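You operate a simulated robot arm through the tools that you are given. There is no shell and no other tool. Be economical: measure what you need, move in short steps, check, and stop when the job is done.

You are at the controls of a simulated robot arm. One attempt, no reset.

JOB
Put things in order on the top of the check bench. At the end: the silver spring from the top of the check bench stands on top of the green scouring pad; the blue relay from the top of the check bench is on the white tin; the white flavour card from the top of the check bench stands where the grey test block stood; the grey test block from the top of the check bench stands on top of the green tape roll; whatever was shut is shut again. Leave all else as you found it, and nothing knocked over.
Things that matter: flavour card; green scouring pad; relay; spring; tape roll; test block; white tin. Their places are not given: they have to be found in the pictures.

The check looks at the end state, three seconds after you hand in, the way a careful person would. Anything else that was tipped, shoved, dropped, spilled or broken makes it a failure.

ROBOT AND FRAMES
A 6-joint arm with a two-finger parallel gripper, fixed in place. Base frame: the origin is at the foot of the arm, x ahead of it, y to its left, z up; the work surface is at about z = 0. Units: mm, degrees, N and s.
With the tool pointing down near the work surface it reaches from about 140 to 580 mm from the base axis. Its first joint turns from -66.0 to 66.0 degrees. Payload 2.1 kg.
The TCP is the grasp point between the finger pads, 30 mm short of the fingertips. In the tool frame z runs along the fingers and y along their closing line. Largest opening 94 mm; finger width 28, thickness 10; the body of the gripper, 50 by 96 mm, starts 55 mm behind the TCP.
Orientation is that of the tool frame in the base frame, as a unit quaternion [x, y, z, w]. With the fingers straight down and closing along the base's y, the tool's x points along the base's -x, its y along +y and its z along -z.

CONTROLS
- The arm moves only by the tool nudge_tool. Its argument "commands" is text: rows parted by semicolons, each of 7 numbers parted by spaces: the shift along the tool's x, y, z in mm, then the turn, a rotation vector about the tool's x, y, z in degrees, then the closure in counts, from 0 (fully open) to 255 (shut). In form: dx dy dz wx wy wz fingers; .... A call has 1 to 20 rows; each row is the pose to reach, as a shift and turn from the pose commanded when the call began, along the tool's axes at that moment. A row lasts 0.2 s, in which the tool goes at most 50 mm and 8.6 degrees; a call with a longer step from one row to the next is refused whole, and so is a gripper value outside its range. Where a pose cannot be reached the arm comes as near as it can. A force on the tool above 40 N (or 10 N above the force at the start of the call, whichever is more), or a blocked arm, ends the call early, and 0.2 s more pass. The fingers move at their own pace (about 72 mm/s each) and stop on an object; they squeeze with about 33 N. The grip force told is the motor's: it shows also when the fingers shut on nothing. Time passes only in rows, and 0.2 s behind the last, so rows that repeat a pose let the fingers close. The reply holds the time, the measured pose of the TCP, the force on the tool along the base axes, the opening and the grip force, in the units named above and with some noise, with the torque about the TCP (base axes, N m) and any sound that the robot's microphone picked up.
- Cameras (640 x 400 px; columns grow to the right, rows downward): "scene" is fixed at [53.6, -371.7, 481.7]; the picture's right is [0.78, -0.62, 0.00], its down [-0.38, -0.48, -0.79] and it looks along [0.49, 0.62, -0.61] (base axes); focal length 214 px, centre (320, 200). "wrist" rides on the gripper at [76, 14, -103] in the tool frame; the picture's right is [-0.18, 0.98, 0.00], its down [-0.75, -0.14, -0.64] and it looks along [-0.63, -0.12, 0.77] (tool axes); focal length 243 px, centre (320, 200).
- capture(camera): a new picture of that camera. The clock stands still meanwhile.
- measure_at(camera, pixels): for up to 12 pixels [column, row] of the newest picture of that camera ("zoom" is the newest enlarged one), the place [x, y, z] in the base frame of the surface seen there, good to about 2 mm. The clock stands still meanwhile.
- enlarge(camera, box): a new picture of the part [left, top, right, bottom] of that camera's present view, enlarged. The clock stands still meanwhile.
- sign_off(): hands the job in; it is judged then, once.

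Work in short steps. Measure before you move; look again where a grasp or a placing could have gone wrong, and mend it. You have 80 turns and 34 pictures in all, those below and enlarged ones among them. Open the gripper and draw the arm clear of the work before you hand the job in, unless the task says otherwise; then end with one line.

The tools are called after "Request:" by a JSON object that holds its "method" and its "body". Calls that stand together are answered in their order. nudge_tool: Moves the arm, as the interface text tells. Its arguments: {"type":"object","properties":{"commands":{"type":"string"}},"required":["commands"]} The other tools are called the same way: capture (camera) takes a picture; measure_at (camera, pixels) gives the place of the surface under pixels of a picture; enlarge (camera, box) takes an enlarged picture of a part of a camera's view; sign_off () hands the job in.

At the start:

```text
t: 0.0
tcp_pos: [369.9, 22.1, 279.0]
orientation: [0.001, 1.0, -0.001, 0.001]
contact_force: [-0.6, -0.3, 0.2]
moment: [0.01, 0.02, 0.03]
finger_gap: 93.9
grasp_force: 0.0
```

scene: 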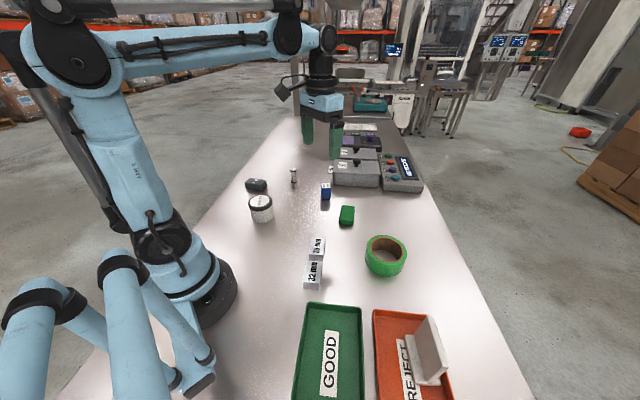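
wrist: 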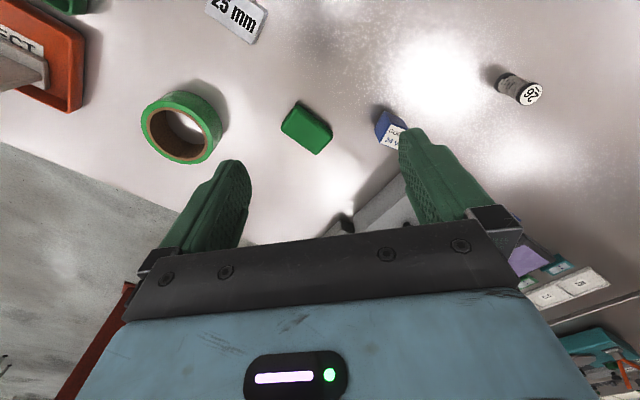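

The scene shows a tape roll near (385,255), a green pad at (347,215), a blue relay at (326,191), a white tin at (261,208) and small blocks near (315,265). I enlarge these areas to identify them.

Request:
{"method": "enlarge", "body": {"camera": "scene", "box": [235, 150, 435, 275]}}

Request:
{"method": "enlarge", "body": {"camera": "scene", "box": [280, 230, 460, 400]}}

Request:
{"method": "enlarge", "body": {"camera": "scene", "box": [270, 80, 430, 195]}}

```text
3.20 times, centred on (335, 212) of scene
```

zoom: 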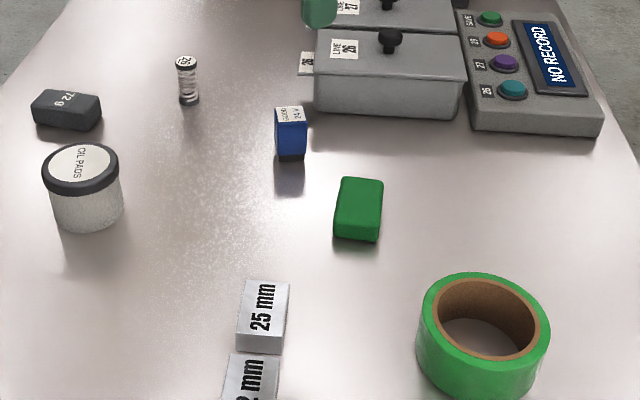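

```text
2.35 times, centred on (370, 315) of scene
```

zoom: 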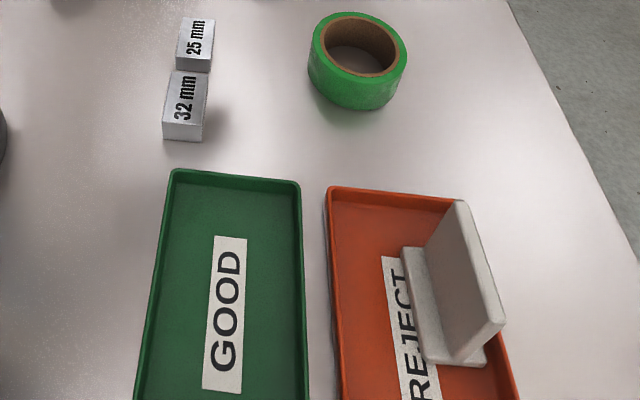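

```text
3.48 times, centred on (350, 138) of scene
```

zoom: 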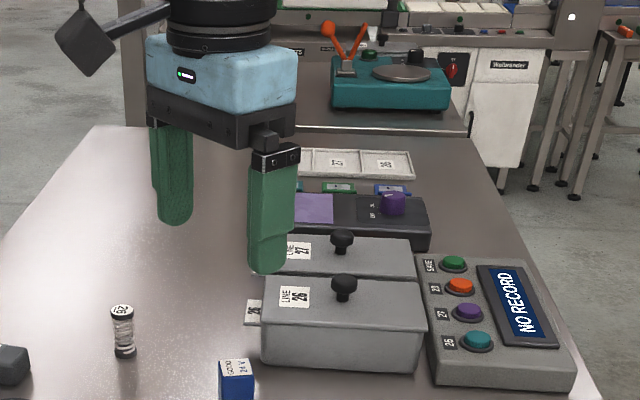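

Third zoom: far area has lidded boxes, a purple part, and a tray with cards. I measure objects here, then look more closely.

Request:
{"method": "measure_at", "body": {"camera": "zoom", "pixels": [[123, 310], [236, 365], [345, 285], [255, 312], [300, 300], [340, 240], [338, 163], [385, 163], [320, 208], [393, 200], [475, 335], [340, 188]]}}

Request:
{"method": "measure_at", "body": {"camera": "scene", "pixels": [[257, 182], [261, 200], [326, 186], [347, 210], [385, 240], [318, 243], [313, 270], [330, 320], [430, 330], [400, 268], [293, 171], [347, 224]]}}

Request:
{"method": "enlarge", "body": {"camera": "scene", "box": [325, 110, 405, 160]}}

```text
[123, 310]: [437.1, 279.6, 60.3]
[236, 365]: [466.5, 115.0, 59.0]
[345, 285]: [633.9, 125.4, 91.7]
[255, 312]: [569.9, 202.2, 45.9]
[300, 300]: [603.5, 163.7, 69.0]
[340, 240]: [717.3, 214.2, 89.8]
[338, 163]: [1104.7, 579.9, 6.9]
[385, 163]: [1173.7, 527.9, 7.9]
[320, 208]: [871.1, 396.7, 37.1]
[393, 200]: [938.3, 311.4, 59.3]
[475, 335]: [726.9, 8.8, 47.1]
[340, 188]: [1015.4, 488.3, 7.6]
```

```text
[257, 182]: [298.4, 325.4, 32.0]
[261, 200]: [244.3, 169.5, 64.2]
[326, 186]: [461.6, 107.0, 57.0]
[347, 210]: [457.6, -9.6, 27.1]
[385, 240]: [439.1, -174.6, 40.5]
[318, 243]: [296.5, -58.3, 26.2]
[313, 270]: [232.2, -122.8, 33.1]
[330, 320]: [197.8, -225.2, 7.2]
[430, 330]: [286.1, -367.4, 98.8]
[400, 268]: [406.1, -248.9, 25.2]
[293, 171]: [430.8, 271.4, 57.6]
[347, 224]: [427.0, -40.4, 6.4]
```

```text
8.00 times, centred on (365, 135) of scene
```

zoom: 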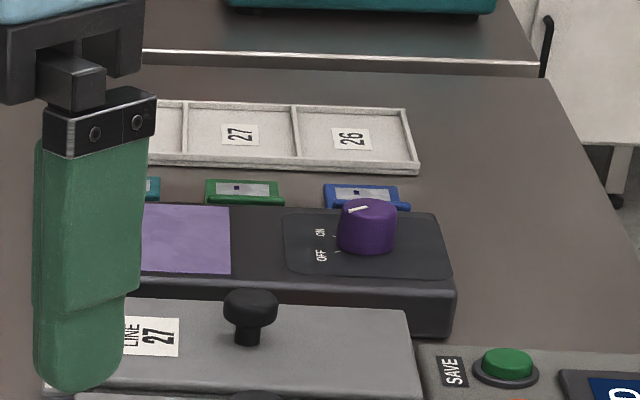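

No flavour card is identified yet, except perhaps the white tag by the LINE 26 box at (570,202,46). I move the arm back and left to clear the view.

Request:
{"method": "nudge_tool", "body": {"commands": "30 15 -10 0 0 0 0; 60 30 -20 0 0 0 0; 90 45 -30 0 0 0 0; 120 60 -40 0 0 0 0; 120 78 -50 0 0 0 0; 120 78 -50 0 0 0 0"}}

Request:
{"method": "capture", "body": {"camera": "wrist"}}

Request:
{"method": "enlarge", "body": {"camera": "scene", "box": [270, 95, 430, 195]}}

```text
t: 1.4
tcp_pos: [250.7, 101.9, 328.9]
orientation: [0.0, 1.0, 0.0, 0.0]
contact_force: [-0.3, 0.3, 0.0]
moment: [0.01, -0.01, 0.0]
finger_gap: 93.8
grasp_force: 0.0
```

```text
27 pictures are left
```

wrist: 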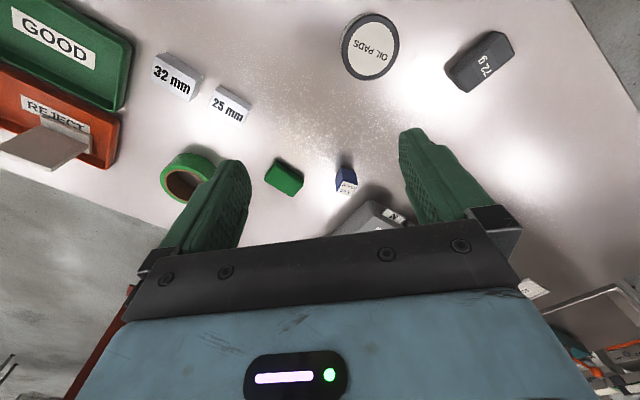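

```text
4.00 times, centred on (350, 145) of scene
```

zoom: 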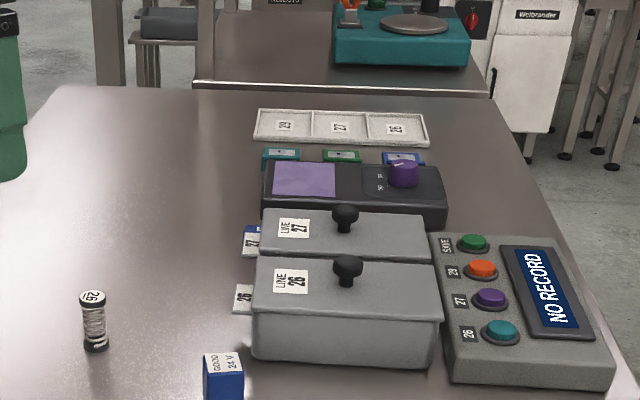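

The white tags at zoom (243,298) and (252,240) beside the boxes, and the white L-shaped piece in the REJECT tray, are the card candidates. I look at both closely.

Request:
{"method": "enlarge", "body": {"camera": "scene", "box": [320, 142, 360, 187]}}

Request:
{"method": "enlarge", "body": {"camera": "wrist", "box": [330, 180, 420, 240]}}

Request:
{"method": "enlarge", "body": {"camera": "scene", "box": [365, 300, 465, 400]}}

```text
8.89 times, centred on (340, 164) of scene
```

zoom: 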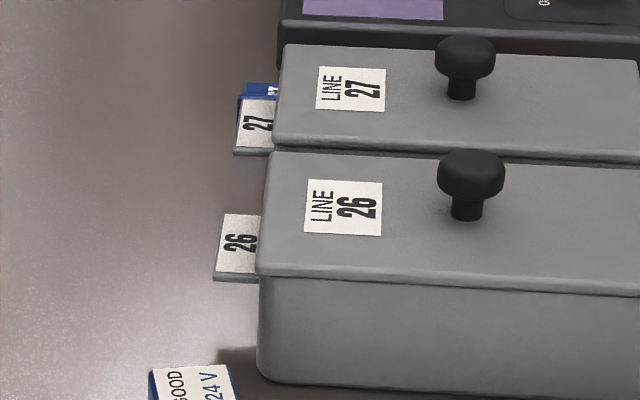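

```text
6.67 times, centred on (375, 210) of wrist
```

zoom: 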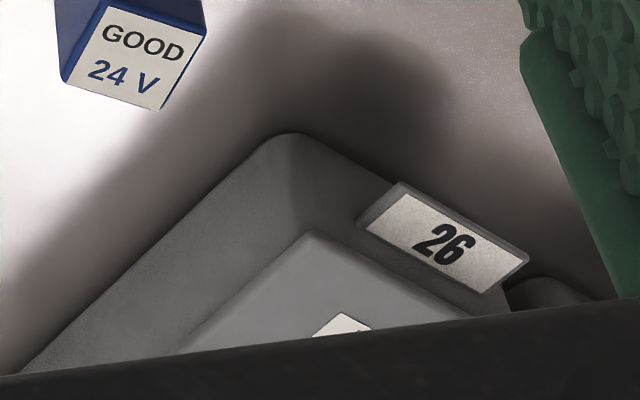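

```text
4.00 times, centred on (415, 350) of scene
```

zoom: 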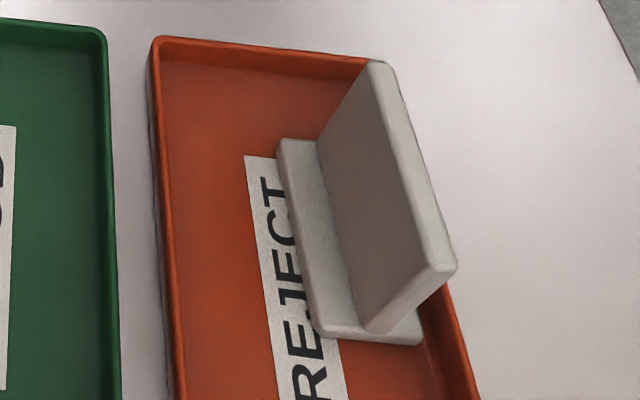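

The tags are fixed to the boxes; the white foot-mounted plate in the REJECT tray may be the standing card. I look at its far side from the wrist.

Request:
{"method": "enlarge", "body": {"camera": "wrist", "box": [0, 70, 130, 190]}}

Request:
{"method": "measure_at", "body": {"camera": "zoom", "pixels": [[20, 350], [150, 400], [310, 320], [400, 345], [190, 330], [330, 240]]}}

```text
3.33 times, centred on (65, 130) of wrist
```

zoom: 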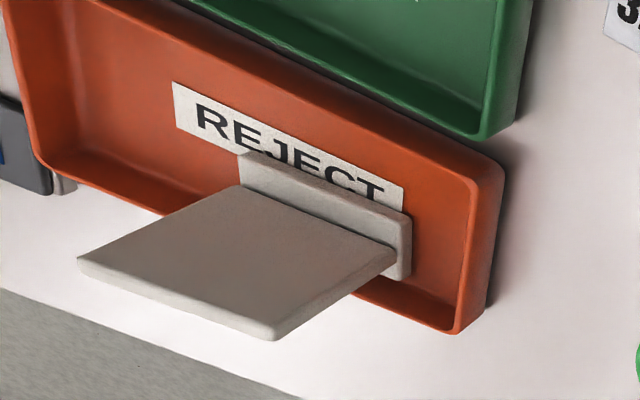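

```text
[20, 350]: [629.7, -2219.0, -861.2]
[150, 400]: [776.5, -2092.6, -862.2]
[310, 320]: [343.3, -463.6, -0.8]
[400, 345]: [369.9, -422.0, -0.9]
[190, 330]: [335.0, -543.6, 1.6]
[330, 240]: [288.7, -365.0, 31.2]
```

Something else sits past the REJECT tray (zoom (25,150)). I swing right and turn the camera toward −y to see it and the plate's other face.

Request:
{"method": "nudge_tool", "body": {"commands": "5 -25 0 0 0 8 0; 10 -50 0 0 0 16 0; 15 -75 0 0 0 24 0; 20 -100 0 0 0 32 0; 25 -125 0 0 0 40 0; 30 -150 0 0 0 48 0; 30 -180 0 0 0 56 0; 30 -210 0 0 0 60 0; 30 -240 0 0 0 60 0; 30 -240 0 0 0 60 0"}}

Request:
{"method": "capture", "body": {"camera": "wrist"}}

```text
t: 3.6
tcp_pos: [221.2, -140.2, 329.2]
orientation: [0.501, 0.866, 0.0, 0.0]
contact_force: [0.0, 0.2, -0.4]
moment: [0.03, -0.03, 0.01]
finger_gap: 94.0
grasp_force: 0.1
```

```text
21 pictures are left
```

wrist: 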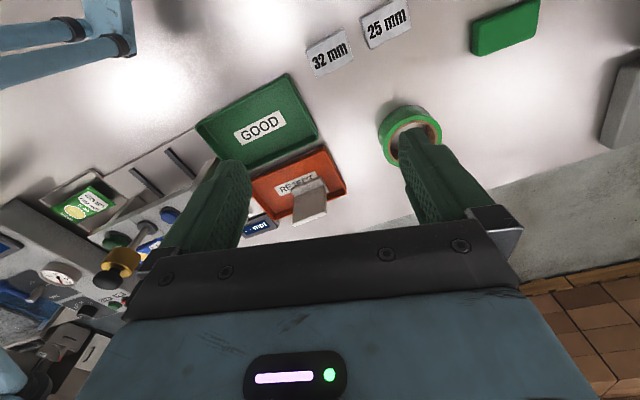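

More gear is visible at the bench's near end at (20–250,150–330), including a green card at (85,203). I enlarge.

Request:
{"method": "enlarge", "body": {"camera": "wrist", "box": [0, 130, 290, 311]}}

Request:
{"method": "measure_at", "body": {"camera": "wrist", "pixels": [[85, 203], [145, 180], [180, 162], [60, 275], [118, 265], [258, 225], [115, 240], [170, 214], [330, 205], [310, 190]]}}

```text
2.21 times, centred on (145, 220) of wrist
```

zoom: 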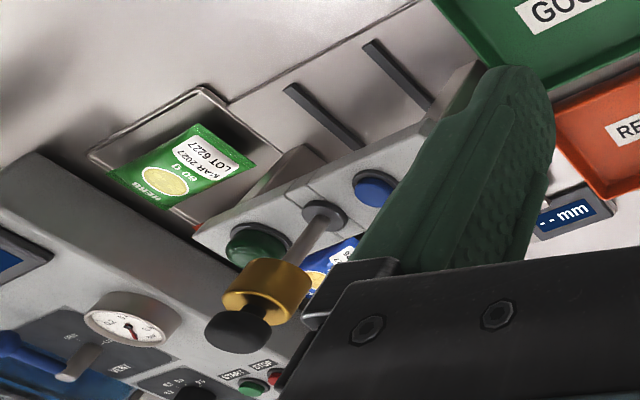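

```text
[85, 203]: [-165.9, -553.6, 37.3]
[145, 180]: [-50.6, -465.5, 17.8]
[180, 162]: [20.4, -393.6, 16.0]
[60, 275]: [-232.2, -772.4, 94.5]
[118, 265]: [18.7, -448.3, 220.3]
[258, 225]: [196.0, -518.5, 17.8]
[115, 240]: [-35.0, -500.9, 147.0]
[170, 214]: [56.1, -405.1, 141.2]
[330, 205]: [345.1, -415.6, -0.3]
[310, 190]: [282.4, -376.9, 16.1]
```

The −y end holds tester equipment and sealed pouches, no obvious white card. Next I check the far side behind the boxes.

Request:
{"method": "nudge_tool", "body": {"commands": "18 35 -3 0 0 -6 0; 36 69 -6 0 0 -12 0; 54 104 -9 0 0 -18 0; 72 139 -12 0 0 -24 0; 90 174 -15 0 0 -30 0; 109 208 -18 0 0 -36 0; 127 243 -21 0 0 -42 0; 145 278 -24 0 0 -48 0; 163 312 -27 0 0 -54 0; 181 347 -30 0 0 -60 0; 181 347 -30 0 0 -60 0"}}

Request:
{"method": "capture", "body": {"camera": "wrist"}}

```text
t: 6.0
tcp_pos: [424.3, 186.8, 352.5]
orientation: [0.0, 1.0, -0.001, 0.001]
contact_force: [0.3, 0.6, -0.4]
moment: [0.01, 0.0, -0.02]
finger_gap: 93.9
grasp_force: 0.2
out of reach, approached as far as the arm can: row 10, 11
```

```text
19 pictures are left
```

wrist: 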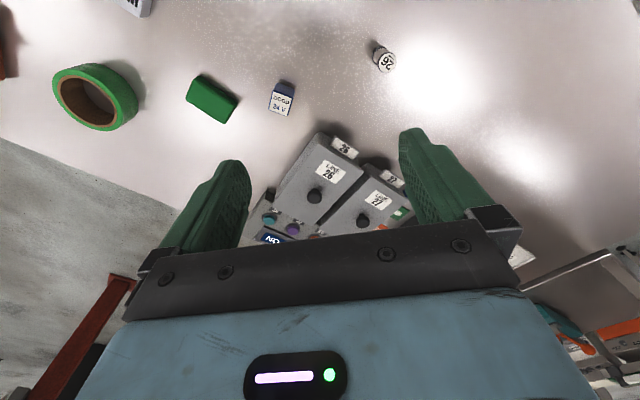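

The only other items are a green/white card at (398,213) and a blue bit near the 27 tag at (380,160); I enlarge there.

Request:
{"method": "enlarge", "body": {"camera": "wrist", "box": [310, 130, 430, 240]}}

Request:
{"method": "measure_at", "body": {"camera": "zoom", "pixels": [[455, 415], [350, 160], [460, 430], [150, 80], [80, 190], [430, 245], [480, 400], [490, 445]]}}

```text
3.64 times, centred on (370, 185) of wrist
```

zoom: 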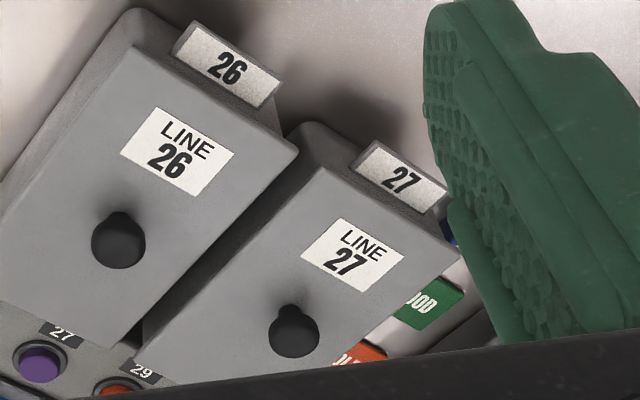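

```text
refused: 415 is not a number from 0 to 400
```

No reachable card there. I check the geometry of the white L-plate in the REJECT tray using scene pixels, before viewing its far face.

Request:
{"method": "measure_at", "body": {"camera": "scene", "pixels": [[459, 317], [475, 366], [437, 338], [446, 382], [466, 383], [445, 345], [457, 378], [448, 333], [430, 350], [463, 345], [400, 320], [465, 340]]}}

Request:
{"method": "capture", "body": {"camera": "scene"}}

```text
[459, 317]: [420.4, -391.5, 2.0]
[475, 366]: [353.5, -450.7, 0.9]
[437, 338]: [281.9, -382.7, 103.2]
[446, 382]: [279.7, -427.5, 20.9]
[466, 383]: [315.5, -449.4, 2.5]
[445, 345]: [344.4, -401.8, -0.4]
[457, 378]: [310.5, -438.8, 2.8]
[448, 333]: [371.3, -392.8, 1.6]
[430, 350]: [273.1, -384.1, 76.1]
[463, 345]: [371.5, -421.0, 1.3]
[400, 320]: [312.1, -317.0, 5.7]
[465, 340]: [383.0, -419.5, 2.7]
```

```text
17 pictures are left
```

scene: 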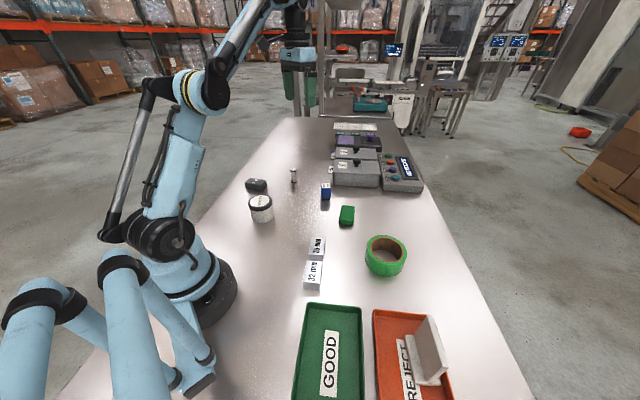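

I measure the L-plate at corrected pixels: top edge (428,316)–(445,367), foot (406,336), (416,384), (440,385).

Request:
{"method": "measure_at", "body": {"camera": "scene", "pixels": [[429, 318], [443, 366], [407, 338], [416, 382], [438, 384], [425, 330], [432, 370], [430, 350], [447, 368], [418, 365], [385, 360], [380, 345]]}}

```text
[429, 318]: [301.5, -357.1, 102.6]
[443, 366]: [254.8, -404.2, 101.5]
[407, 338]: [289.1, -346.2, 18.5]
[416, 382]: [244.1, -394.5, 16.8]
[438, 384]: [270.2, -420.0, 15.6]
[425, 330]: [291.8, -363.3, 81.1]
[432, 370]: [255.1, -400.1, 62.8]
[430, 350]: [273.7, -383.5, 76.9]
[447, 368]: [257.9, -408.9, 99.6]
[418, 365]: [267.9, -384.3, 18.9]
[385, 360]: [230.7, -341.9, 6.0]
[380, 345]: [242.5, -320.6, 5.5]
```

The plate's back face points (+x,−y). I bring the arm to the right of it, turning the camera round to look back at that face.

Request:
{"method": "nudge_tool", "body": {"commands": "4 -24 6 0 0 8 0; 8 -48 12 0 0 16 0; 12 -72 18 0 0 24 0; 16 -96 24 0 0 32 0; 20 -120 30 0 0 40 0; 24 -145 36 0 0 48 0; 29 -169 41 0 0 56 0; 33 -193 47 0 0 64 0; 37 -217 53 0 0 72 0; 41 -241 58 0 0 80 0; 45 -265 64 0 0 88 0; 50 -290 70 0 0 96 0; 50 -330 80 0 0 104 0; 50 -360 80 0 0 112 0; 50 -390 80 0 0 120 0; 50 -420 80 0 0 128 0; 50 -450 80 0 0 136 0; 50 -480 80 0 0 144 0; 50 -510 80 0 0 150 0; 50 -510 80 0 0 150 0"}}

Request:
{"method": "capture", "body": {"camera": "wrist"}}

```text
t: 10.2
tcp_pos: [374.5, -323.3, 271.6]
orientation: [0.966, 0.258, 0.001, 0.001]
contact_force: [0.0, 0.5, -0.5]
moment: [0.01, 0.0, 0.01]
finger_gap: 94.0
grasp_force: 0.1
```

```text
16 pictures are left
```

wrist: 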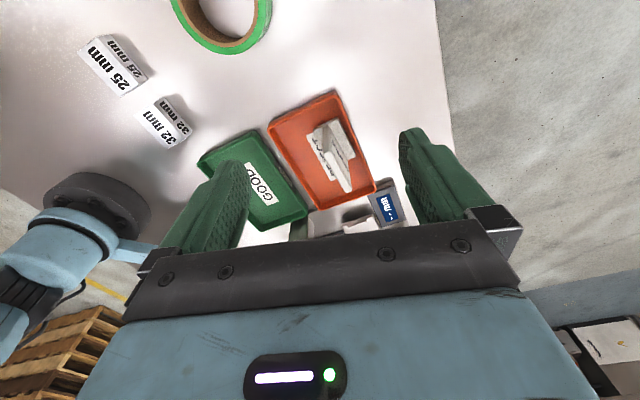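

The plate at (338,150) does show print on this face; I enlarge it.

Request:
{"method": "enlarge", "body": {"camera": "wrist", "box": [290, 110, 400, 240]}}

```text
3.08 times, centred on (345, 175) of wrist
```

zoom: 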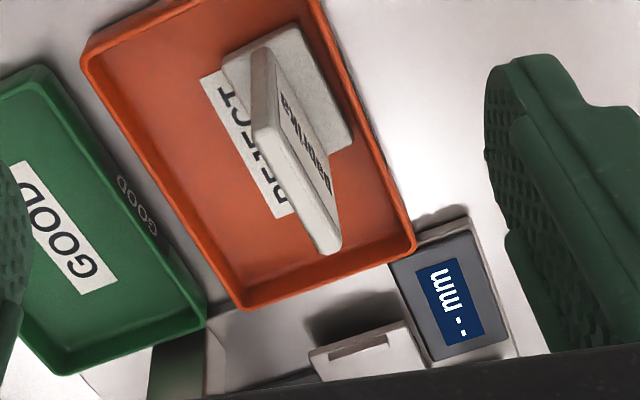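

It reads "paprika", so this is the flavour card; the dark grey "72 g" block is the test block. Now I enlarge the scene for precise measurement of tape, pad and relay.

Request:
{"method": "enlarge", "body": {"camera": "scene", "box": [310, 178, 420, 280]}}

```text
3.92 times, centred on (365, 229) of scene
```

zoom: 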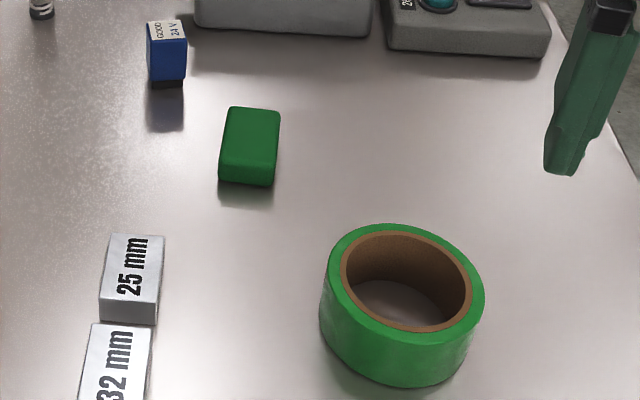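

I measure tape rim points, pad top corners and relay top corners here.

Request:
{"method": "measure_at", "body": {"camera": "zoom", "pixels": [[392, 228], [332, 275], [480, 295], [420, 342], [233, 110], [276, 114], [268, 160], [224, 155], [150, 24], [177, 22], [185, 38], [160, 42]]}}

Request:
{"method": "measure_at", "body": {"camera": "zoom", "pixels": [[370, 233], [450, 245], [350, 310], [470, 320], [405, 230], [405, 338], [250, 135], [167, 30], [270, 182], [222, 178], [153, 80], [182, 80]]}}

Request:
{"method": "enlarge", "body": {"camera": "scene", "box": [240, 162, 310, 228]}}

```text
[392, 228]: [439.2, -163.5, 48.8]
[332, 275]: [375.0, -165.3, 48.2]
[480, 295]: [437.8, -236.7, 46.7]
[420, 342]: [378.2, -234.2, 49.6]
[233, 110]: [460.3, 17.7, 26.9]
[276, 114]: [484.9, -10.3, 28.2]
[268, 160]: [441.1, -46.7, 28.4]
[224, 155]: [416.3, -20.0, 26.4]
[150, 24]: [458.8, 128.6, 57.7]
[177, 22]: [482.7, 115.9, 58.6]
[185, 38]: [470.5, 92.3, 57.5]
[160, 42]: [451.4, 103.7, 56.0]
```

```text
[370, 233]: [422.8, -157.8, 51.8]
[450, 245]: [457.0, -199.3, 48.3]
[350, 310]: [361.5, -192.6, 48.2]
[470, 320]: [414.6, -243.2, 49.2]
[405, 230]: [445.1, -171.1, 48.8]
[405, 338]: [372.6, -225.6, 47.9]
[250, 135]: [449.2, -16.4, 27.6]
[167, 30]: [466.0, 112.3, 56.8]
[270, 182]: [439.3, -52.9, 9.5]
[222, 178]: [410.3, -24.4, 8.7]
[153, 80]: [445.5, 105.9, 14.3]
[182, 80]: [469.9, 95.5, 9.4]
```

```text
6.06 times, centred on (275, 195) of scene
```

zoom: 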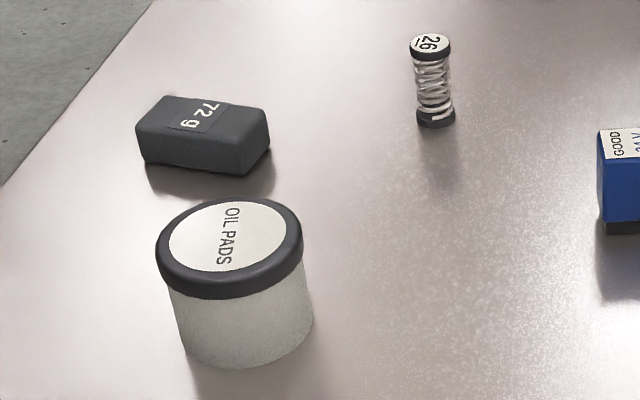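

Now block, tin and spring from this zoom.

Request:
{"method": "measure_at", "body": {"camera": "zoom", "pixels": [[168, 99], [263, 113], [238, 143], [142, 126], [203, 118], [143, 155], [235, 170], [268, 145], [430, 42], [415, 45], [447, 46], [430, 58]]}}

Request:
{"method": "measure_at", "body": {"camera": "zoom", "pixels": [[230, 203], [160, 250], [299, 230], [230, 290], [230, 240], [230, 270], [190, 210], [280, 270], [436, 112], [437, 124], [435, 85], [230, 352]]}}

```text
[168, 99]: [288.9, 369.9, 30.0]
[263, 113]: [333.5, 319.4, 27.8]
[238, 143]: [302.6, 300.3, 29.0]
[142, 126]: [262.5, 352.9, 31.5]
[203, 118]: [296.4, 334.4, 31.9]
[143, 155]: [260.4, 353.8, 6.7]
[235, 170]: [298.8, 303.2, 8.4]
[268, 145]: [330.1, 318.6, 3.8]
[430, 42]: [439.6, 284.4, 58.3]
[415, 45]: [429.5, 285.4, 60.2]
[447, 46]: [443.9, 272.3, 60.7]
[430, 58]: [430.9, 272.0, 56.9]
```

```text
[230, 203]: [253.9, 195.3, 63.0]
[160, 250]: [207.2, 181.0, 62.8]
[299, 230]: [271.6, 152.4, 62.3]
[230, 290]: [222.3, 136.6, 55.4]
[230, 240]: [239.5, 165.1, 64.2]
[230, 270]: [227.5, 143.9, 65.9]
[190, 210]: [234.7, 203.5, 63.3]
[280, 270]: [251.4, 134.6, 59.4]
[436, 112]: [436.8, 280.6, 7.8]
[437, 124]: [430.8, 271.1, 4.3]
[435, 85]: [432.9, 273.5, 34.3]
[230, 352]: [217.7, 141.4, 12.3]
```

Block 72 g: centre (297,335.5), top z≈31, long side ~67 along ~128°, short ~35 along ~38°. Tape centre ≈(409,-200), outer radius ≈48, rim z≈48.5. I travel to above the block with heading turned so the fingers close across its short side.

Request:
{"method": "nudge_tool", "body": {"commands": "15.4 -35.8 4 0 0 -5.8 0; 30.9 -71.7 8 0 0 -11.5 0; 46.3 -107.5 12 0 0 -17.3 0; 61.7 -143.4 16 0 0 -23 0; 77.1 -179.2 20 0 0 -28.8 0; 92.6 -215 24 0 0 -34.6 0; 108 -250.9 28 0 0 -40.4 0; 123.4 -286.7 32 0 0 -46.1 0; 138.9 -322.6 36 0 0 -51.9 0; 154.3 -358.4 40 0 0 -57.6 0; 169.7 -394.3 45 0 0 -63.4 0; 185.2 -430.1 49 0 0 -69.2 0; 200.6 -466 53 0 0 -75 0; 216 -501.8 58 0 0 -80.7 0; 231.4 -537.6 62 0 0 -86.5 0; 246.9 -573.5 67 0 0 -92.2 0; 262.3 -609.3 71 0 0 -98 0; 262.3 -609.3 71 0 0 -98 0"}}

Request:
{"method": "capture", "body": {"camera": "wrist"}}

```text
t: 14.0
tcp_pos: [295.4, 337.1, 199.2]
orientation: [0.437, 0.899, -0.001, 0.002]
contact_force: [-0.6, 0.1, -0.8]
moment: [-0.02, 0.02, -0.01]
finger_gap: 93.9
grasp_force: 0.1
```

```text
12 pictures are left
```

wrist: 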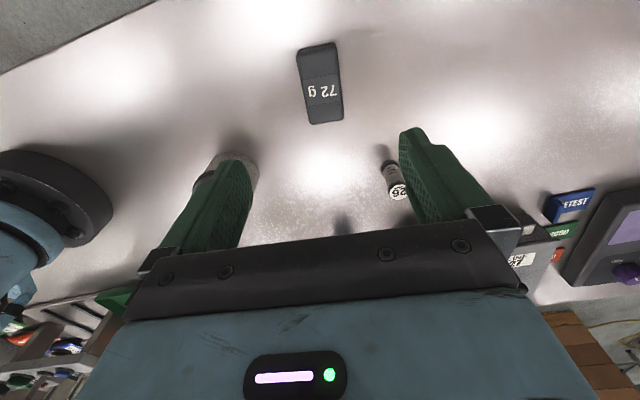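

Block appears at (320,83), under the TCP. I measure its top corners for yaw and centre.

Request:
{"method": "measure_at", "body": {"camera": "wrist", "pixels": [[299, 50], [332, 44], [342, 118], [311, 122], [317, 46], [327, 119], [304, 85], [338, 80], [320, 83]]}}

```text
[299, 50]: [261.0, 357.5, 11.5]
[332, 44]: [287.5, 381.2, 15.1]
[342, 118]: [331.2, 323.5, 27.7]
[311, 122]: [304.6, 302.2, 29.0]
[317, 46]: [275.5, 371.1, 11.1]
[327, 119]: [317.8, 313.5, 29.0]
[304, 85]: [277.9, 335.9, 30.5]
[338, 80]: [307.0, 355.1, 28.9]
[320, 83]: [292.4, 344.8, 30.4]
```

Block centre ≈(297,337), yaw matches. I descend to TCP z≈37 and close.

Request:
{"method": "nudge_tool", "body": {"commands": "-1 1 45 0 0 0 0; -1 1 90 0 0 0 0; -1 1 125 0 0 0 0; -1 1 145 0 0 0 0; -1 1 155 0 0 0 0; -1 1 162 0 0 0 0; -1 1 162 0 0 0 100; -1 1 162 0 0 0 200; -1 1 162 0 0 0 255; -1 1 162 0 0 0 255; -1 1 162 0 0 0 255"}}

```text
t: 16.4
tcp_pos: [299.1, 337.2, 39.7]
orientation: [0.438, 0.899, 0.001, 0.001]
contact_force: [-0.5, -0.5, -0.1]
moment: [-0.01, -0.01, 0.01]
finger_gap: 41.1
grasp_force: 33.0
```

Gripped (gap 41). I lift and carry it over toward the tape roll, with target offset 33 mm from the tape's centre so both ends rest on the rim.

Request:
{"method": "nudge_tool", "body": {"commands": "0 0 -30 0 0 0 255; 0 0 -75 0 0 0 255; 0 0 -115 0 0 0 255; 0 0 -150 0 0 0 255; -35 -19.8 -150 0 0 0 255; -70 -39.7 -150 0 0 0 255; -105 -59.5 -150 0 0 0 255; -140 -79.3 -150 0 0 0 255; -175 -99.1 -150 0 0 0 255; -210 -119 -150 0 0 0 255; -245 -138.8 -150 0 0 0 255; -280 -158.6 -150 0 0 0 255; -315 -178.5 -150 0 0 0 255; -350 -198.3 -150 0 0 0 255; -385 -218.1 -150 0 0 0 255; -420 -238 -150 0 0 0 255; -455 -257.8 -150 0 0 0 255; -490 -277.6 -150 0 0 0 255; -490 -277.6 -150 0 0 0 255"}}

Request:
{"method": "capture", "body": {"camera": "wrist"}}

```text
t: 20.4
tcp_pos: [379.7, -222.4, 185.5]
orientation: [0.438, 0.899, 0.001, 0.002]
contact_force: [0.4, 0.7, -1.4]
moment: [0.02, 0.01, 0.01]
finger_gap: 40.9
grasp_force: 32.5
```

```text
11 pictures are left
```

wrist: 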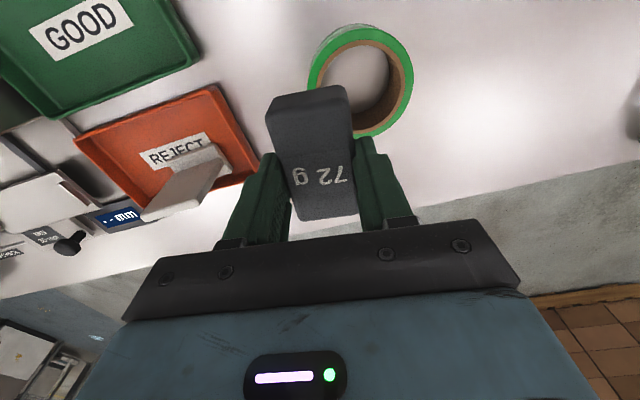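

Block held level. I measure the tape's rim here plus the block's visible corners.

Request:
{"method": "measure_at", "body": {"camera": "wrist", "pixels": [[366, 28], [411, 75], [316, 58], [395, 122], [385, 34], [409, 95], [366, 45], [396, 75], [330, 62], [380, 125], [272, 105], [345, 92]]}}

Request:
{"method": "measure_at", "body": {"camera": "wrist", "pixels": [[299, 215], [355, 210], [320, 217], [320, 150], [392, 50], [335, 40], [400, 60], [326, 48]]}}

```text
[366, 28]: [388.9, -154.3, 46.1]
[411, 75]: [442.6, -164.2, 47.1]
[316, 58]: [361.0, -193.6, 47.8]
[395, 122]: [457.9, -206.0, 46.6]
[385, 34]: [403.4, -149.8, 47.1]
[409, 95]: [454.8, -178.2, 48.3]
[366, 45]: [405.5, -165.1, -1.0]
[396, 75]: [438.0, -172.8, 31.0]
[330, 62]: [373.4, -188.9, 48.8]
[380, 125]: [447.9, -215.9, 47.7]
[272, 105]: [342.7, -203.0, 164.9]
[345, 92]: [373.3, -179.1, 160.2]
```

```text
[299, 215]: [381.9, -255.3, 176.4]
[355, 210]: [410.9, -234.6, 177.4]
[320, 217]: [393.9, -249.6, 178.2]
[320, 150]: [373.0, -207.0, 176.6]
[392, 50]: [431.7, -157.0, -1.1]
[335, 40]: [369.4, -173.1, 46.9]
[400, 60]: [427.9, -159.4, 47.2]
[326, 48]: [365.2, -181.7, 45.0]
```

Tape centre refined to (410,−199.5), outer R≈49.5. Block needs +5 in tool y, −3 in tool x; then I lower to just above the rim.

Request:
{"method": "nudge_tool", "body": {"commands": "-3 5 0 0 0 0 255; -3 5 40 0 0 0 255; -3 5 70 0 0 0 255; -3 5 85 0 0 0 255; -3 5 91 0 0 0 255; -3 5 95 0 0 0 255; -3 5 95 0 0 0 255"}}

```text
t: 22.0
tcp_pos: [385.9, -220.3, 94.2]
orientation: [0.438, 0.899, 0.001, 0.001]
contact_force: [0.0, 0.8, -1.1]
moment: [0.01, 0.01, 0.01]
finger_gap: 40.8
grasp_force: 33.2
```

No contact yet at z=94.2; I step down slowly.

Request:
{"method": "nudge_tool", "body": {"commands": "0 0 2 0 0 0 255; 0 0 4 0 0 0 255; 0 0 5 0 0 0 255; 0 0 5 0 0 0 255"}}

```text
t: 23.0
tcp_pos: [384.6, -220.8, 87.7]
orientation: [0.439, 0.899, 0.001, 0.002]
contact_force: [0.0, 0.2, 0.0]
moment: [0.0, 0.01, -0.01]
finger_gap: 41.1
grasp_force: 33.3
```

Vertical load went from −1.1 to 0, so it is about touching; one more millimetre.

Request:
{"method": "nudge_tool", "body": {"commands": "0 0 1 0 0 0 255; 0 0 1 0 0 0 255"}}

```text
t: 23.6
tcp_pos: [386.8, -220.8, 87.7]
orientation: [0.438, 0.899, 0.0, 0.002]
contact_force: [-0.4, 0.6, -1.0]
moment: [-0.02, -0.02, 0.01]
finger_gap: 41.0
grasp_force: 32.9
```

Still no upward force; one more step of 1–2 mm.

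Request:
{"method": "nudge_tool", "body": {"commands": "0 0 1 0 0 0 255; 0 0 2 0 0 0 255; 0 0 2 0 0 0 255"}}

```text
t: 24.4
tcp_pos: [385.9, -219.9, 85.8]
orientation: [0.439, 0.899, 0.0, 0.0]
contact_force: [-3.7, 1.2, 24.0]
moment: [0.05, 0.09, 0.01]
finger_gap: 40.9
grasp_force: 33.6
```

Contact (24 N). I ease up 1 mm, open, and rise.

Request:
{"method": "nudge_tool", "body": {"commands": "0 0 -0.8 0 0 0 255; 0 0 -0.8 0 0 0 200; 0 0 -0.8 0 0 0 100; 0 0 -0.8 0 0 0 40; 0 0 -0.8 0 0 0 0; 0 0 -30 0 0 0 0; 0 0 -75 0 0 0 0; 0 0 -110 0 0 0 0; 0 0 -110 0 0 0 0"}}

Request:
{"method": "capture", "body": {"camera": "wrist"}}

```text
t: 26.4
tcp_pos: [385.3, -220.2, 197.0]
orientation: [0.438, 0.899, 0.0, 0.001]
contact_force: [0.0, -0.6, -0.4]
moment: [0.01, 0.01, -0.02]
finger_gap: 93.9
grasp_force: 0.0
```

```text
10 pictures are left
```

wrist: 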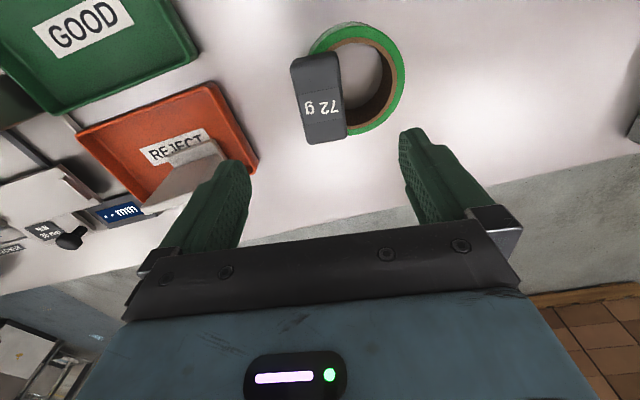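

Block sits on the rim. I check its top is level and measure its centre.

Request:
{"method": "measure_at", "body": {"camera": "wrist", "pixels": [[296, 65], [334, 60], [342, 130], [310, 138], [318, 98], [300, 100], [336, 96], [322, 128], [398, 70], [390, 115], [400, 90], [360, 30]]}}

```text
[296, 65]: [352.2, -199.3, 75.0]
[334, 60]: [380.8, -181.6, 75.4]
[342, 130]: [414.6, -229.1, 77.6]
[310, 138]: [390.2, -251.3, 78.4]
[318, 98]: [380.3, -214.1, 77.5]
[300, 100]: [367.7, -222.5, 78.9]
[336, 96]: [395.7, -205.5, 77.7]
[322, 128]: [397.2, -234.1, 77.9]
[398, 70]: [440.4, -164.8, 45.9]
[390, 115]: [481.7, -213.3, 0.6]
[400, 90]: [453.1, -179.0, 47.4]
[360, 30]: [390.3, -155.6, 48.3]
```

Top is level at z≈78, block stable. Next the card: plate centre ≈(281,−383.5), normal at −45°, top z≈103. I move above it and turn to heading 135°.

Request:
{"method": "nudge_tool", "body": {"commands": "-5.9 -16.6 0 0 0 7.5 0; -11.7 -33.2 0 0 0 15.1 0; -17.6 -49.9 0 0 0 22.6 0; -23.4 -66.5 0 0 0 30.2 0; -29.3 -83.1 0 0 0 37.7 0; -35.1 -99.7 0 0 0 45.3 0; -41 -116.3 0 0 0 52.8 0; -46.8 -133 0 0 0 60.4 0; -52.7 -149.6 0 0 0 67.9 0; -58.5 -166.2 0 0 0 75.5 0; -64.4 -182.8 0 0 0 83 0; -64.4 -182.8 0 0 0 83 0"}}

Request:
{"method": "capture", "body": {"camera": "wrist"}}

```text
t: 29.0
tcp_pos: [282.1, -384.3, 196.6]
orientation: [0.924, 0.382, 0.0, 0.0]
contact_force: [-0.7, -0.2, -0.6]
moment: [-0.01, -0.01, 0.01]
finger_gap: 94.0
grasp_force: 0.0
```

```text
9 pictures are left
```

wrist: 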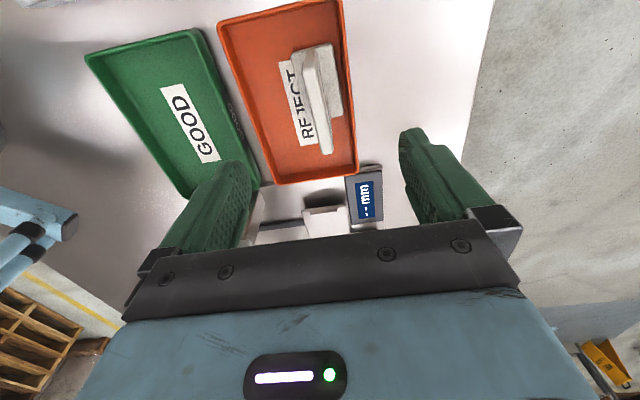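

Card top edge runs from about (306,58) to (324,150); I measure it.

Request:
{"method": "measure_at", "body": {"camera": "wrist", "pixels": [[309, 62], [314, 100], [325, 148], [304, 62], [311, 108], [317, 120], [321, 150], [330, 50], [341, 112], [296, 60]]}}

```text
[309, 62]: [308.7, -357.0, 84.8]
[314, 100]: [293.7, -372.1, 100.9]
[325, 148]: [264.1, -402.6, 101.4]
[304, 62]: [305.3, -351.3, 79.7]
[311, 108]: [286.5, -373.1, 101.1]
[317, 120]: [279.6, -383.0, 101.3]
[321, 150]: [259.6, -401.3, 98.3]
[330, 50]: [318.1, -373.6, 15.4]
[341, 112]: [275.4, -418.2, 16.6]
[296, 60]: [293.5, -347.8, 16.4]
```

Plate centreline is ~2 mm off in tool y. I correct, descend to z≈77 and close.

Request:
{"method": "nudge_tool", "body": {"commands": "0 -2 0 0 0 0 0; 0 -2 40 0 0 0 0; 0 -2 75 0 0 0 0; 0 -2 100 0 0 0 0; 0 -2 113 0 0 0 0; 0 -2 120 0 0 0 0; 0 -2 120 0 0 0 60; 0 -2 120 0 0 0 120; 0 -2 120 0 0 0 180; 0 -2 120 0 0 0 220; 0 -2 120 0 0 0 255; 0 -2 120 0 0 0 255; 0 -2 120 0 0 0 255"}}

```text
t: 31.8
tcp_pos: [280.1, -382.5, 77.4]
orientation: [0.924, 0.383, 0.001, 0.001]
contact_force: [0.1, 1.0, 0.6]
moment: [0.01, -0.02, -0.02]
finger_gap: 15.6
grasp_force: 33.4
```

Gripped. I lift the card straight up out of the tray and carry it to the block's old place (297,336.5), turning to heading 52°.

Request:
{"method": "nudge_tool", "body": {"commands": "0 0 -35 0 0 0 255; 0 0 -78 0 0 0 255; 0 0 -120 0 0 0 255; 32.5 -31 -120 0 0 -5.2 255; 65 -62 -120 0 0 -10.4 255; 97.6 -93.1 -120 0 0 -15.6 255; 130.1 -124.1 -120 0 0 -20.8 255; 162.6 -155.1 -120 0 0 -25.9 255; 195.2 -186.2 -120 0 0 -31.1 255; 227.7 -217.2 -120 0 0 -36.3 255; 260.2 -248.2 -120 0 0 -41.5 255; 292.7 -279.2 -120 0 0 -46.7 255; 325.3 -310.3 -120 0 0 -51.9 255; 357.8 -341.3 -120 0 0 -57.1 255; 390.3 -372.3 -120 0 0 -62.3 255; 422.8 -403.3 -120 0 0 -67.4 255; 455.4 -434.4 -120 0 0 -72.6 255; 487.9 -465.4 -120 0 0 -77.8 255; 520.4 -496.4 -120 0 0 -83 255; 520.4 -496.4 -120 0 0 -83 255"}}

Request:
{"method": "capture", "body": {"camera": "wrist"}}

```text
t: 36.0
tcp_pos: [297.8, 338.9, 195.2]
orientation: [0.437, 0.899, 0.0, 0.001]
contact_force: [-0.1, 0.0, -0.4]
moment: [-0.01, -0.03, -0.01]
finger_gap: 15.8
grasp_force: 33.4
```

```text
8 pictures are left
```

wrist: 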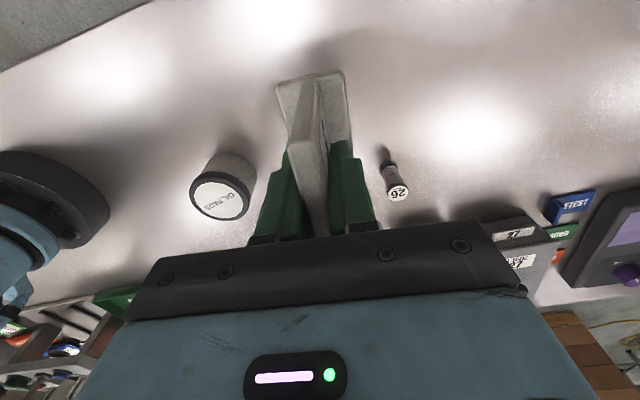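

Card hangs upright. I lower to z≈75 first, then feel for contact.

Request:
{"method": "nudge_tool", "body": {"commands": "-1.4 -2 0 0 0 0 255; -1.4 -2 45 0 0 0 255; -1.4 -2 85 0 0 0 255; -1.4 -2 105 0 0 0 255; -1.4 -2 115 0 0 0 255; -1.4 -2 119 0 0 0 255; -1.4 -2 119 0 0 0 255"}}

Request:
{"method": "nudge_tool", "body": {"commands": "0 0 1.5 0 0 0 255; 0 0 3 0 0 0 255; 0 0 3 0 0 0 255"}}

```text
t: 37.6
tcp_pos: [297.1, 334.8, 76.0]
orientation: [0.438, 0.899, 0.0, 0.002]
contact_force: [-0.8, -1.0, -0.4]
moment: [0.04, -0.03, 0.0]
finger_gap: 15.7
grasp_force: 33.2
```

```text
t: 38.4
tcp_pos: [295.5, 334.5, 73.4]
orientation: [0.439, 0.899, 0.001, 0.001]
contact_force: [-0.1, 0.1, -0.5]
moment: [0.02, 0.02, -0.02]
finger_gap: 15.8
grasp_force: 32.9
```

No contact at 73.4; continue in 1 mm steps.

Request:
{"method": "nudge_tool", "body": {"commands": "0 0 1 0 0 0 255; 0 0 1 0 0 0 255"}}

Request:
{"method": "nudge_tool", "body": {"commands": "0 0 1 0 0 0 255; 0 0 1 0 0 0 255"}}

```text
t: 39.0
tcp_pos: [296.1, 334.6, 74.7]
orientation: [0.438, 0.899, 0.002, 0.002]
contact_force: [-0.2, -0.3, -0.9]
moment: [-0.01, 0.0, -0.01]
finger_gap: 15.6
grasp_force: 33.1
```

```text
t: 39.6
tcp_pos: [298.4, 334.8, 73.1]
orientation: [0.438, 0.899, 0.0, 0.001]
contact_force: [-0.2, -0.5, 10.0]
moment: [0.33, 0.28, 0.02]
finger_gap: 15.6
grasp_force: 32.5
```

Contact 10 N, at the foot's far end (slight tilt). I press 1 mm more to level it, then release and rise.

Request:
{"method": "nudge_tool", "body": {"commands": "0 0 0.8 0 0 0 255; 0 0 0.8 0 0 0 255"}}

```text
t: 40.2
tcp_pos: [297.0, 334.9, 71.8]
orientation: [0.438, 0.899, 0.0, 0.002]
contact_force: [0.5, -2.1, 23.3]
moment: [0.11, 0.12, 0.01]
finger_gap: 15.7
grasp_force: 33.1
```

Moment has dropped, so the foot is now flat. I ease and open.

Request:
{"method": "nudge_tool", "body": {"commands": "0 0 0 0 0 0 240; 0 0 0 0 0 0 200; 0 0 0 0 0 0 150; 0 0 0 0 0 0 80; 0 0 0 0 0 0 0; 0 0 0 0 0 0 0; 0 0 -30 0 0 0 0; 0 0 -75 0 0 0 0; 0 0 -120 0 0 0 0; 0 0 -120 0 0 0 0"}}

Request:
{"method": "enlarge", "body": {"camera": "scene", "box": [230, 140, 350, 230]}}

```text
t: 42.4
tcp_pos: [296.9, 334.1, 190.3]
orientation: [0.438, 0.899, 0.0, 0.001]
contact_force: [0.3, 0.4, 0.6]
moment: [0.01, 0.01, -0.04]
finger_gap: 93.9
grasp_force: 0.1
```

```text
4.44 times, centred on (290, 185) of scene
```

zoom: 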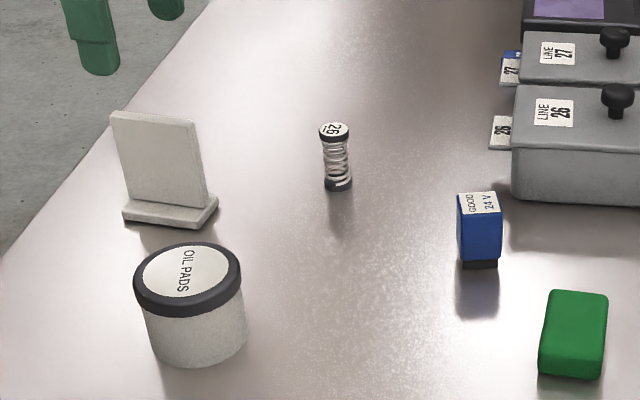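

Card stands at the old block place. Next the spring; I measure its top and re-check the relay and pad in this zoom.

Request:
{"method": "measure_at", "body": {"camera": "zoom", "pixels": [[335, 124], [322, 131], [348, 131], [334, 139], [335, 131], [338, 187], [327, 183], [350, 181], [337, 160], [575, 315], [480, 202], [190, 270]]}}

```text
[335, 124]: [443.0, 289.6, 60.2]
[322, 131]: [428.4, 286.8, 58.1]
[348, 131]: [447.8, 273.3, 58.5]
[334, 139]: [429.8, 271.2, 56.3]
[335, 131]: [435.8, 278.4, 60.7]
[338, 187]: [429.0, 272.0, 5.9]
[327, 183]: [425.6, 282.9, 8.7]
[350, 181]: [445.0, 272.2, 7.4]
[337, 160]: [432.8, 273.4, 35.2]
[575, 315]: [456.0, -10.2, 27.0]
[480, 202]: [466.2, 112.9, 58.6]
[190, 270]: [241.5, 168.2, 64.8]
```

Spring centre ≈(437,280), top z 60, diameter ≈22. I move above it, turning to heading 0.

Request:
{"method": "nudge_tool", "body": {"commands": "-18.4 11 0 0 0 -7.4 0; -36.8 22 0 0 0 -14.9 0; -55.2 33 0 0 0 -22.3 0; -73.6 44 10 0 0 -29.7 0; -92 55 20 0 0 -37.1 0; -110.4 66 30 0 0 -44.6 0; -128.8 77 40 0 0 -52 0; -128.8 77 40 0 0 -52 0"}}

Request:
{"method": "capture", "body": {"camera": "wrist"}}

```text
t: 44.2
tcp_pos: [437.4, 280.1, 148.9]
orientation: [0.0, 1.0, -0.002, 0.001]
contact_force: [-0.1, 0.2, -0.3]
moment: [0.03, -0.07, -0.03]
finger_gap: 94.1
grasp_force: 0.0
```

```text
6 pictures are left
```

wrist: 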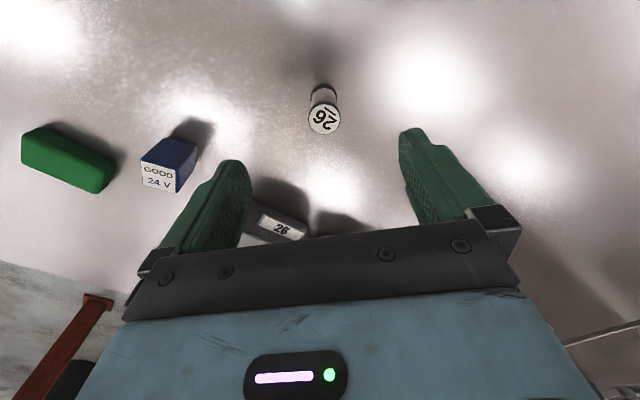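

Spring is at (324,119). Quick precise measure of its top and the relay/pad tops.

Request:
{"method": "measure_at", "body": {"camera": "wrist", "pixels": [[324, 119], [311, 119], [338, 117], [324, 106], [325, 132], [24, 140], [46, 128], [113, 163], [92, 190], [142, 163], [177, 168], [184, 150]]}}

```text
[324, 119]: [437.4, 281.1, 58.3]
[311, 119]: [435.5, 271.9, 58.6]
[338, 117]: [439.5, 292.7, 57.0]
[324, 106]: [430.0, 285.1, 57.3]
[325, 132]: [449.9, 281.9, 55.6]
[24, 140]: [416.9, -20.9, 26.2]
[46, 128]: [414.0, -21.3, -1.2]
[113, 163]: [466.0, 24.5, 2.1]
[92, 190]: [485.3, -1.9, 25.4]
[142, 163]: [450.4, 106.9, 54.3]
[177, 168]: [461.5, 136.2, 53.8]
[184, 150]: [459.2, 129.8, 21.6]
```

Aligned. I descend to z≈37 and close.

Request:
{"method": "nudge_tool", "body": {"commands": "-1 1 40 0 0 0 0; -1 1 75 0 0 0 0; -1 1 98 0 0 0 0; -1 1 108 0 0 0 0; -1 1 112 0 0 0 0; -1 1 112 0 0 0 100; -1 1 112 0 0 0 180; -1 1 112 0 0 0 220; -1 1 112 0 0 0 255; -1 1 112 0 0 0 255; -1 1 112 0 0 0 255"}}

```text
t: 46.6
tcp_pos: [436.8, 280.8, 38.4]
orientation: [0.0, 1.0, -0.001, 0.001]
contact_force: [-0.1, 0.3, 0.7]
moment: [-0.03, -0.02, -0.02]
finger_gap: 25.5
grasp_force: 33.5
```

Gripped (gap 25). I lift 100 mm and carry to above the pad centre (450.5,−15).

Request:
{"method": "nudge_tool", "body": {"commands": "0 0 -30 0 0 0 255; 0 0 -70 0 0 0 255; 0 0 -100 0 0 0 255; -1.7 -37 -100 0 0 0 255; -3.4 -74 -100 0 0 0 255; -5.1 -111 -100 0 0 0 255; -6.8 -148 -100 0 0 0 255; -8.5 -185 -100 0 0 0 255; -10.2 -222 -100 0 0 0 255; -11.9 -259 -100 0 0 0 255; -13.5 -296 -100 0 0 0 255; -13.5 -296 -100 0 0 0 255; -13.5 -296 -80 0 0 0 255; -13.5 -296 -80 0 0 0 255"}}

Request:
{"method": "capture", "body": {"camera": "wrist"}}

```text
t: 49.6
tcp_pos: [450.3, -14.5, 119.3]
orientation: [0.0, 1.0, 0.0, 0.002]
contact_force: [-0.2, 0.7, -0.2]
moment: [0.02, 0.01, 0.0]
finger_gap: 25.7
grasp_force: 32.6
```

```text
5 pictures are left
```

wrist: 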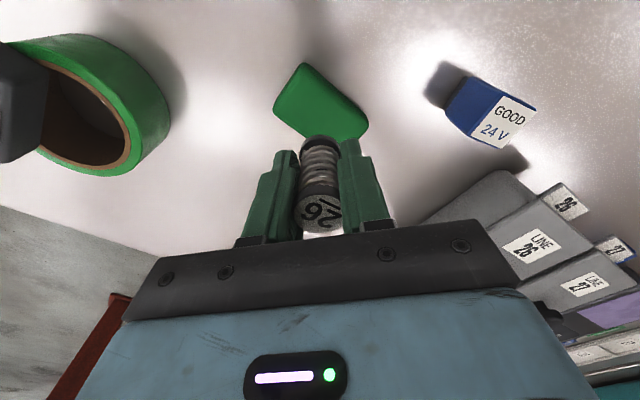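

Spring is upright over the pad. I lower to ~z 69, then feel for the pad.

Request:
{"method": "nudge_tool", "body": {"commands": "0 0 25 0 0 0 255; 0 0 42 0 0 0 255; 0 0 49 0 0 0 255; 0 0 49 0 0 0 255"}}

Request:
{"method": "nudge_tool", "body": {"commands": "0 0 1.5 0 0 0 255; 0 0 3 0 0 0 255; 0 0 3 0 0 0 255"}}

Request:
{"method": "nudge_tool", "body": {"commands": "0 0 1 0 0 0 255; 0 0 1 0 0 0 255"}}

```text
t: 50.6
tcp_pos: [450.8, -14.2, 69.8]
orientation: [0.0, 1.0, -0.001, 0.001]
contact_force: [0.2, 0.0, 0.3]
moment: [0.02, -0.01, 0.02]
finger_gap: 25.3
grasp_force: 32.7
```

```text
t: 51.4
tcp_pos: [451.4, -14.3, 67.5]
orientation: [0.001, 1.0, -0.001, 0.0]
contact_force: [0.2, 0.1, -1.1]
moment: [-0.01, 0.01, 0.03]
finger_gap: 25.4
grasp_force: 32.5
```

```text
t: 52.0
tcp_pos: [451.1, -15.3, 66.7]
orientation: [0.0, 1.0, -0.001, 0.001]
contact_force: [-0.1, -0.3, -1.0]
moment: [0.01, 0.01, -0.01]
finger_gap: 25.7
grasp_force: 33.2
```

No contact yet; another 1 mm at a time.

Request:
{"method": "nudge_tool", "body": {"commands": "0 0 1 0 0 0 255; 0 0 1 0 0 0 255"}}

Request:
{"method": "nudge_tool", "body": {"commands": "0 0 0.8 0 0 0 255; 0 0 0.8 0 0 0 255"}}

```text
t: 52.6
tcp_pos: [450.6, -15.0, 65.3]
orientation: [0.0, 1.0, -0.001, 0.001]
contact_force: [0.1, 0.2, -0.6]
moment: [-0.02, 0.02, 0.0]
finger_gap: 25.4
grasp_force: 32.7
```

```text
t: 53.2
tcp_pos: [453.1, -15.1, 64.8]
orientation: [0.0, 1.0, -0.001, 0.0]
contact_force: [0.2, -0.2, -0.9]
moment: [0.02, 0.01, 0.03]
finger_gap: 25.8
grasp_force: 33.2
```

Request:
{"method": "nudge_tool", "body": {"commands": "0 0 1 0 0 0 255; 0 0 1 0 0 0 255"}}

Request:
{"method": "nudge_tool", "body": {"commands": "0 0 0.6 0 0 0 255; 0 0 0.6 0 0 0 255"}}

```text
t: 53.8
tcp_pos: [452.1, -14.5, 64.1]
orientation: [0.0, 1.0, -0.001, 0.002]
contact_force: [0.2, -0.8, -0.6]
moment: [0.01, -0.01, 0.01]
finger_gap: 25.8
grasp_force: 32.5
```

```text
t: 54.4
tcp_pos: [450.8, -14.3, 63.5]
orientation: [0.0, 1.0, 0.0, 0.001]
contact_force: [-0.6, -0.6, 18.9]
moment: [-0.02, -0.06, -0.02]
finger_gap: 25.5
grasp_force: 32.8
```

Contact at 18.9 N. I ease 0.4 mm, open gently, and rise straight up.

Request:
{"method": "nudge_tool", "body": {"commands": "0 0 -0.4 0 0 0 255; 0 0 -0.4 0 0 0 225; 0 0 -0.4 0 0 0 190; 0 0 -0.4 0 0 0 140; 0 0 -0.4 0 0 0 70; 0 0 -0.4 0 0 0 0; 0 0 -0.4 0 0 0 0; 0 0 -30 0 0 0 0; 0 0 -70 0 0 0 0; 0 0 -90 0 0 0 0; 0 0 -90 0 0 0 0"}}

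Request:
{"method": "capture", "body": {"camera": "wrist"}}

```text
t: 56.8
tcp_pos: [449.8, -13.8, 152.1]
orientation: [0.0, 1.0, -0.001, 0.001]
contact_force: [0.3, -0.5, 1.0]
moment: [0.0, 0.02, 0.01]
finger_gap: 94.0
grasp_force: 0.0
```

```text
4 pictures are left
```

wrist: 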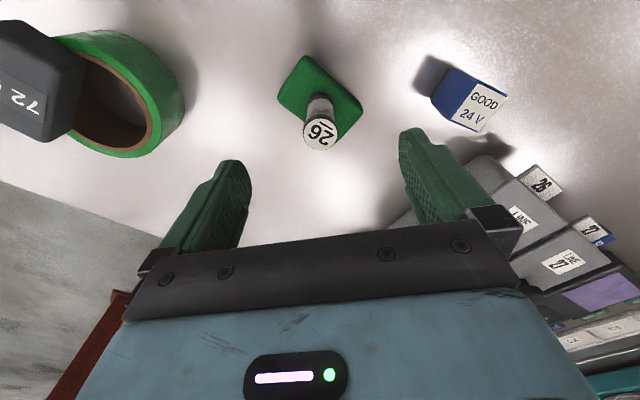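

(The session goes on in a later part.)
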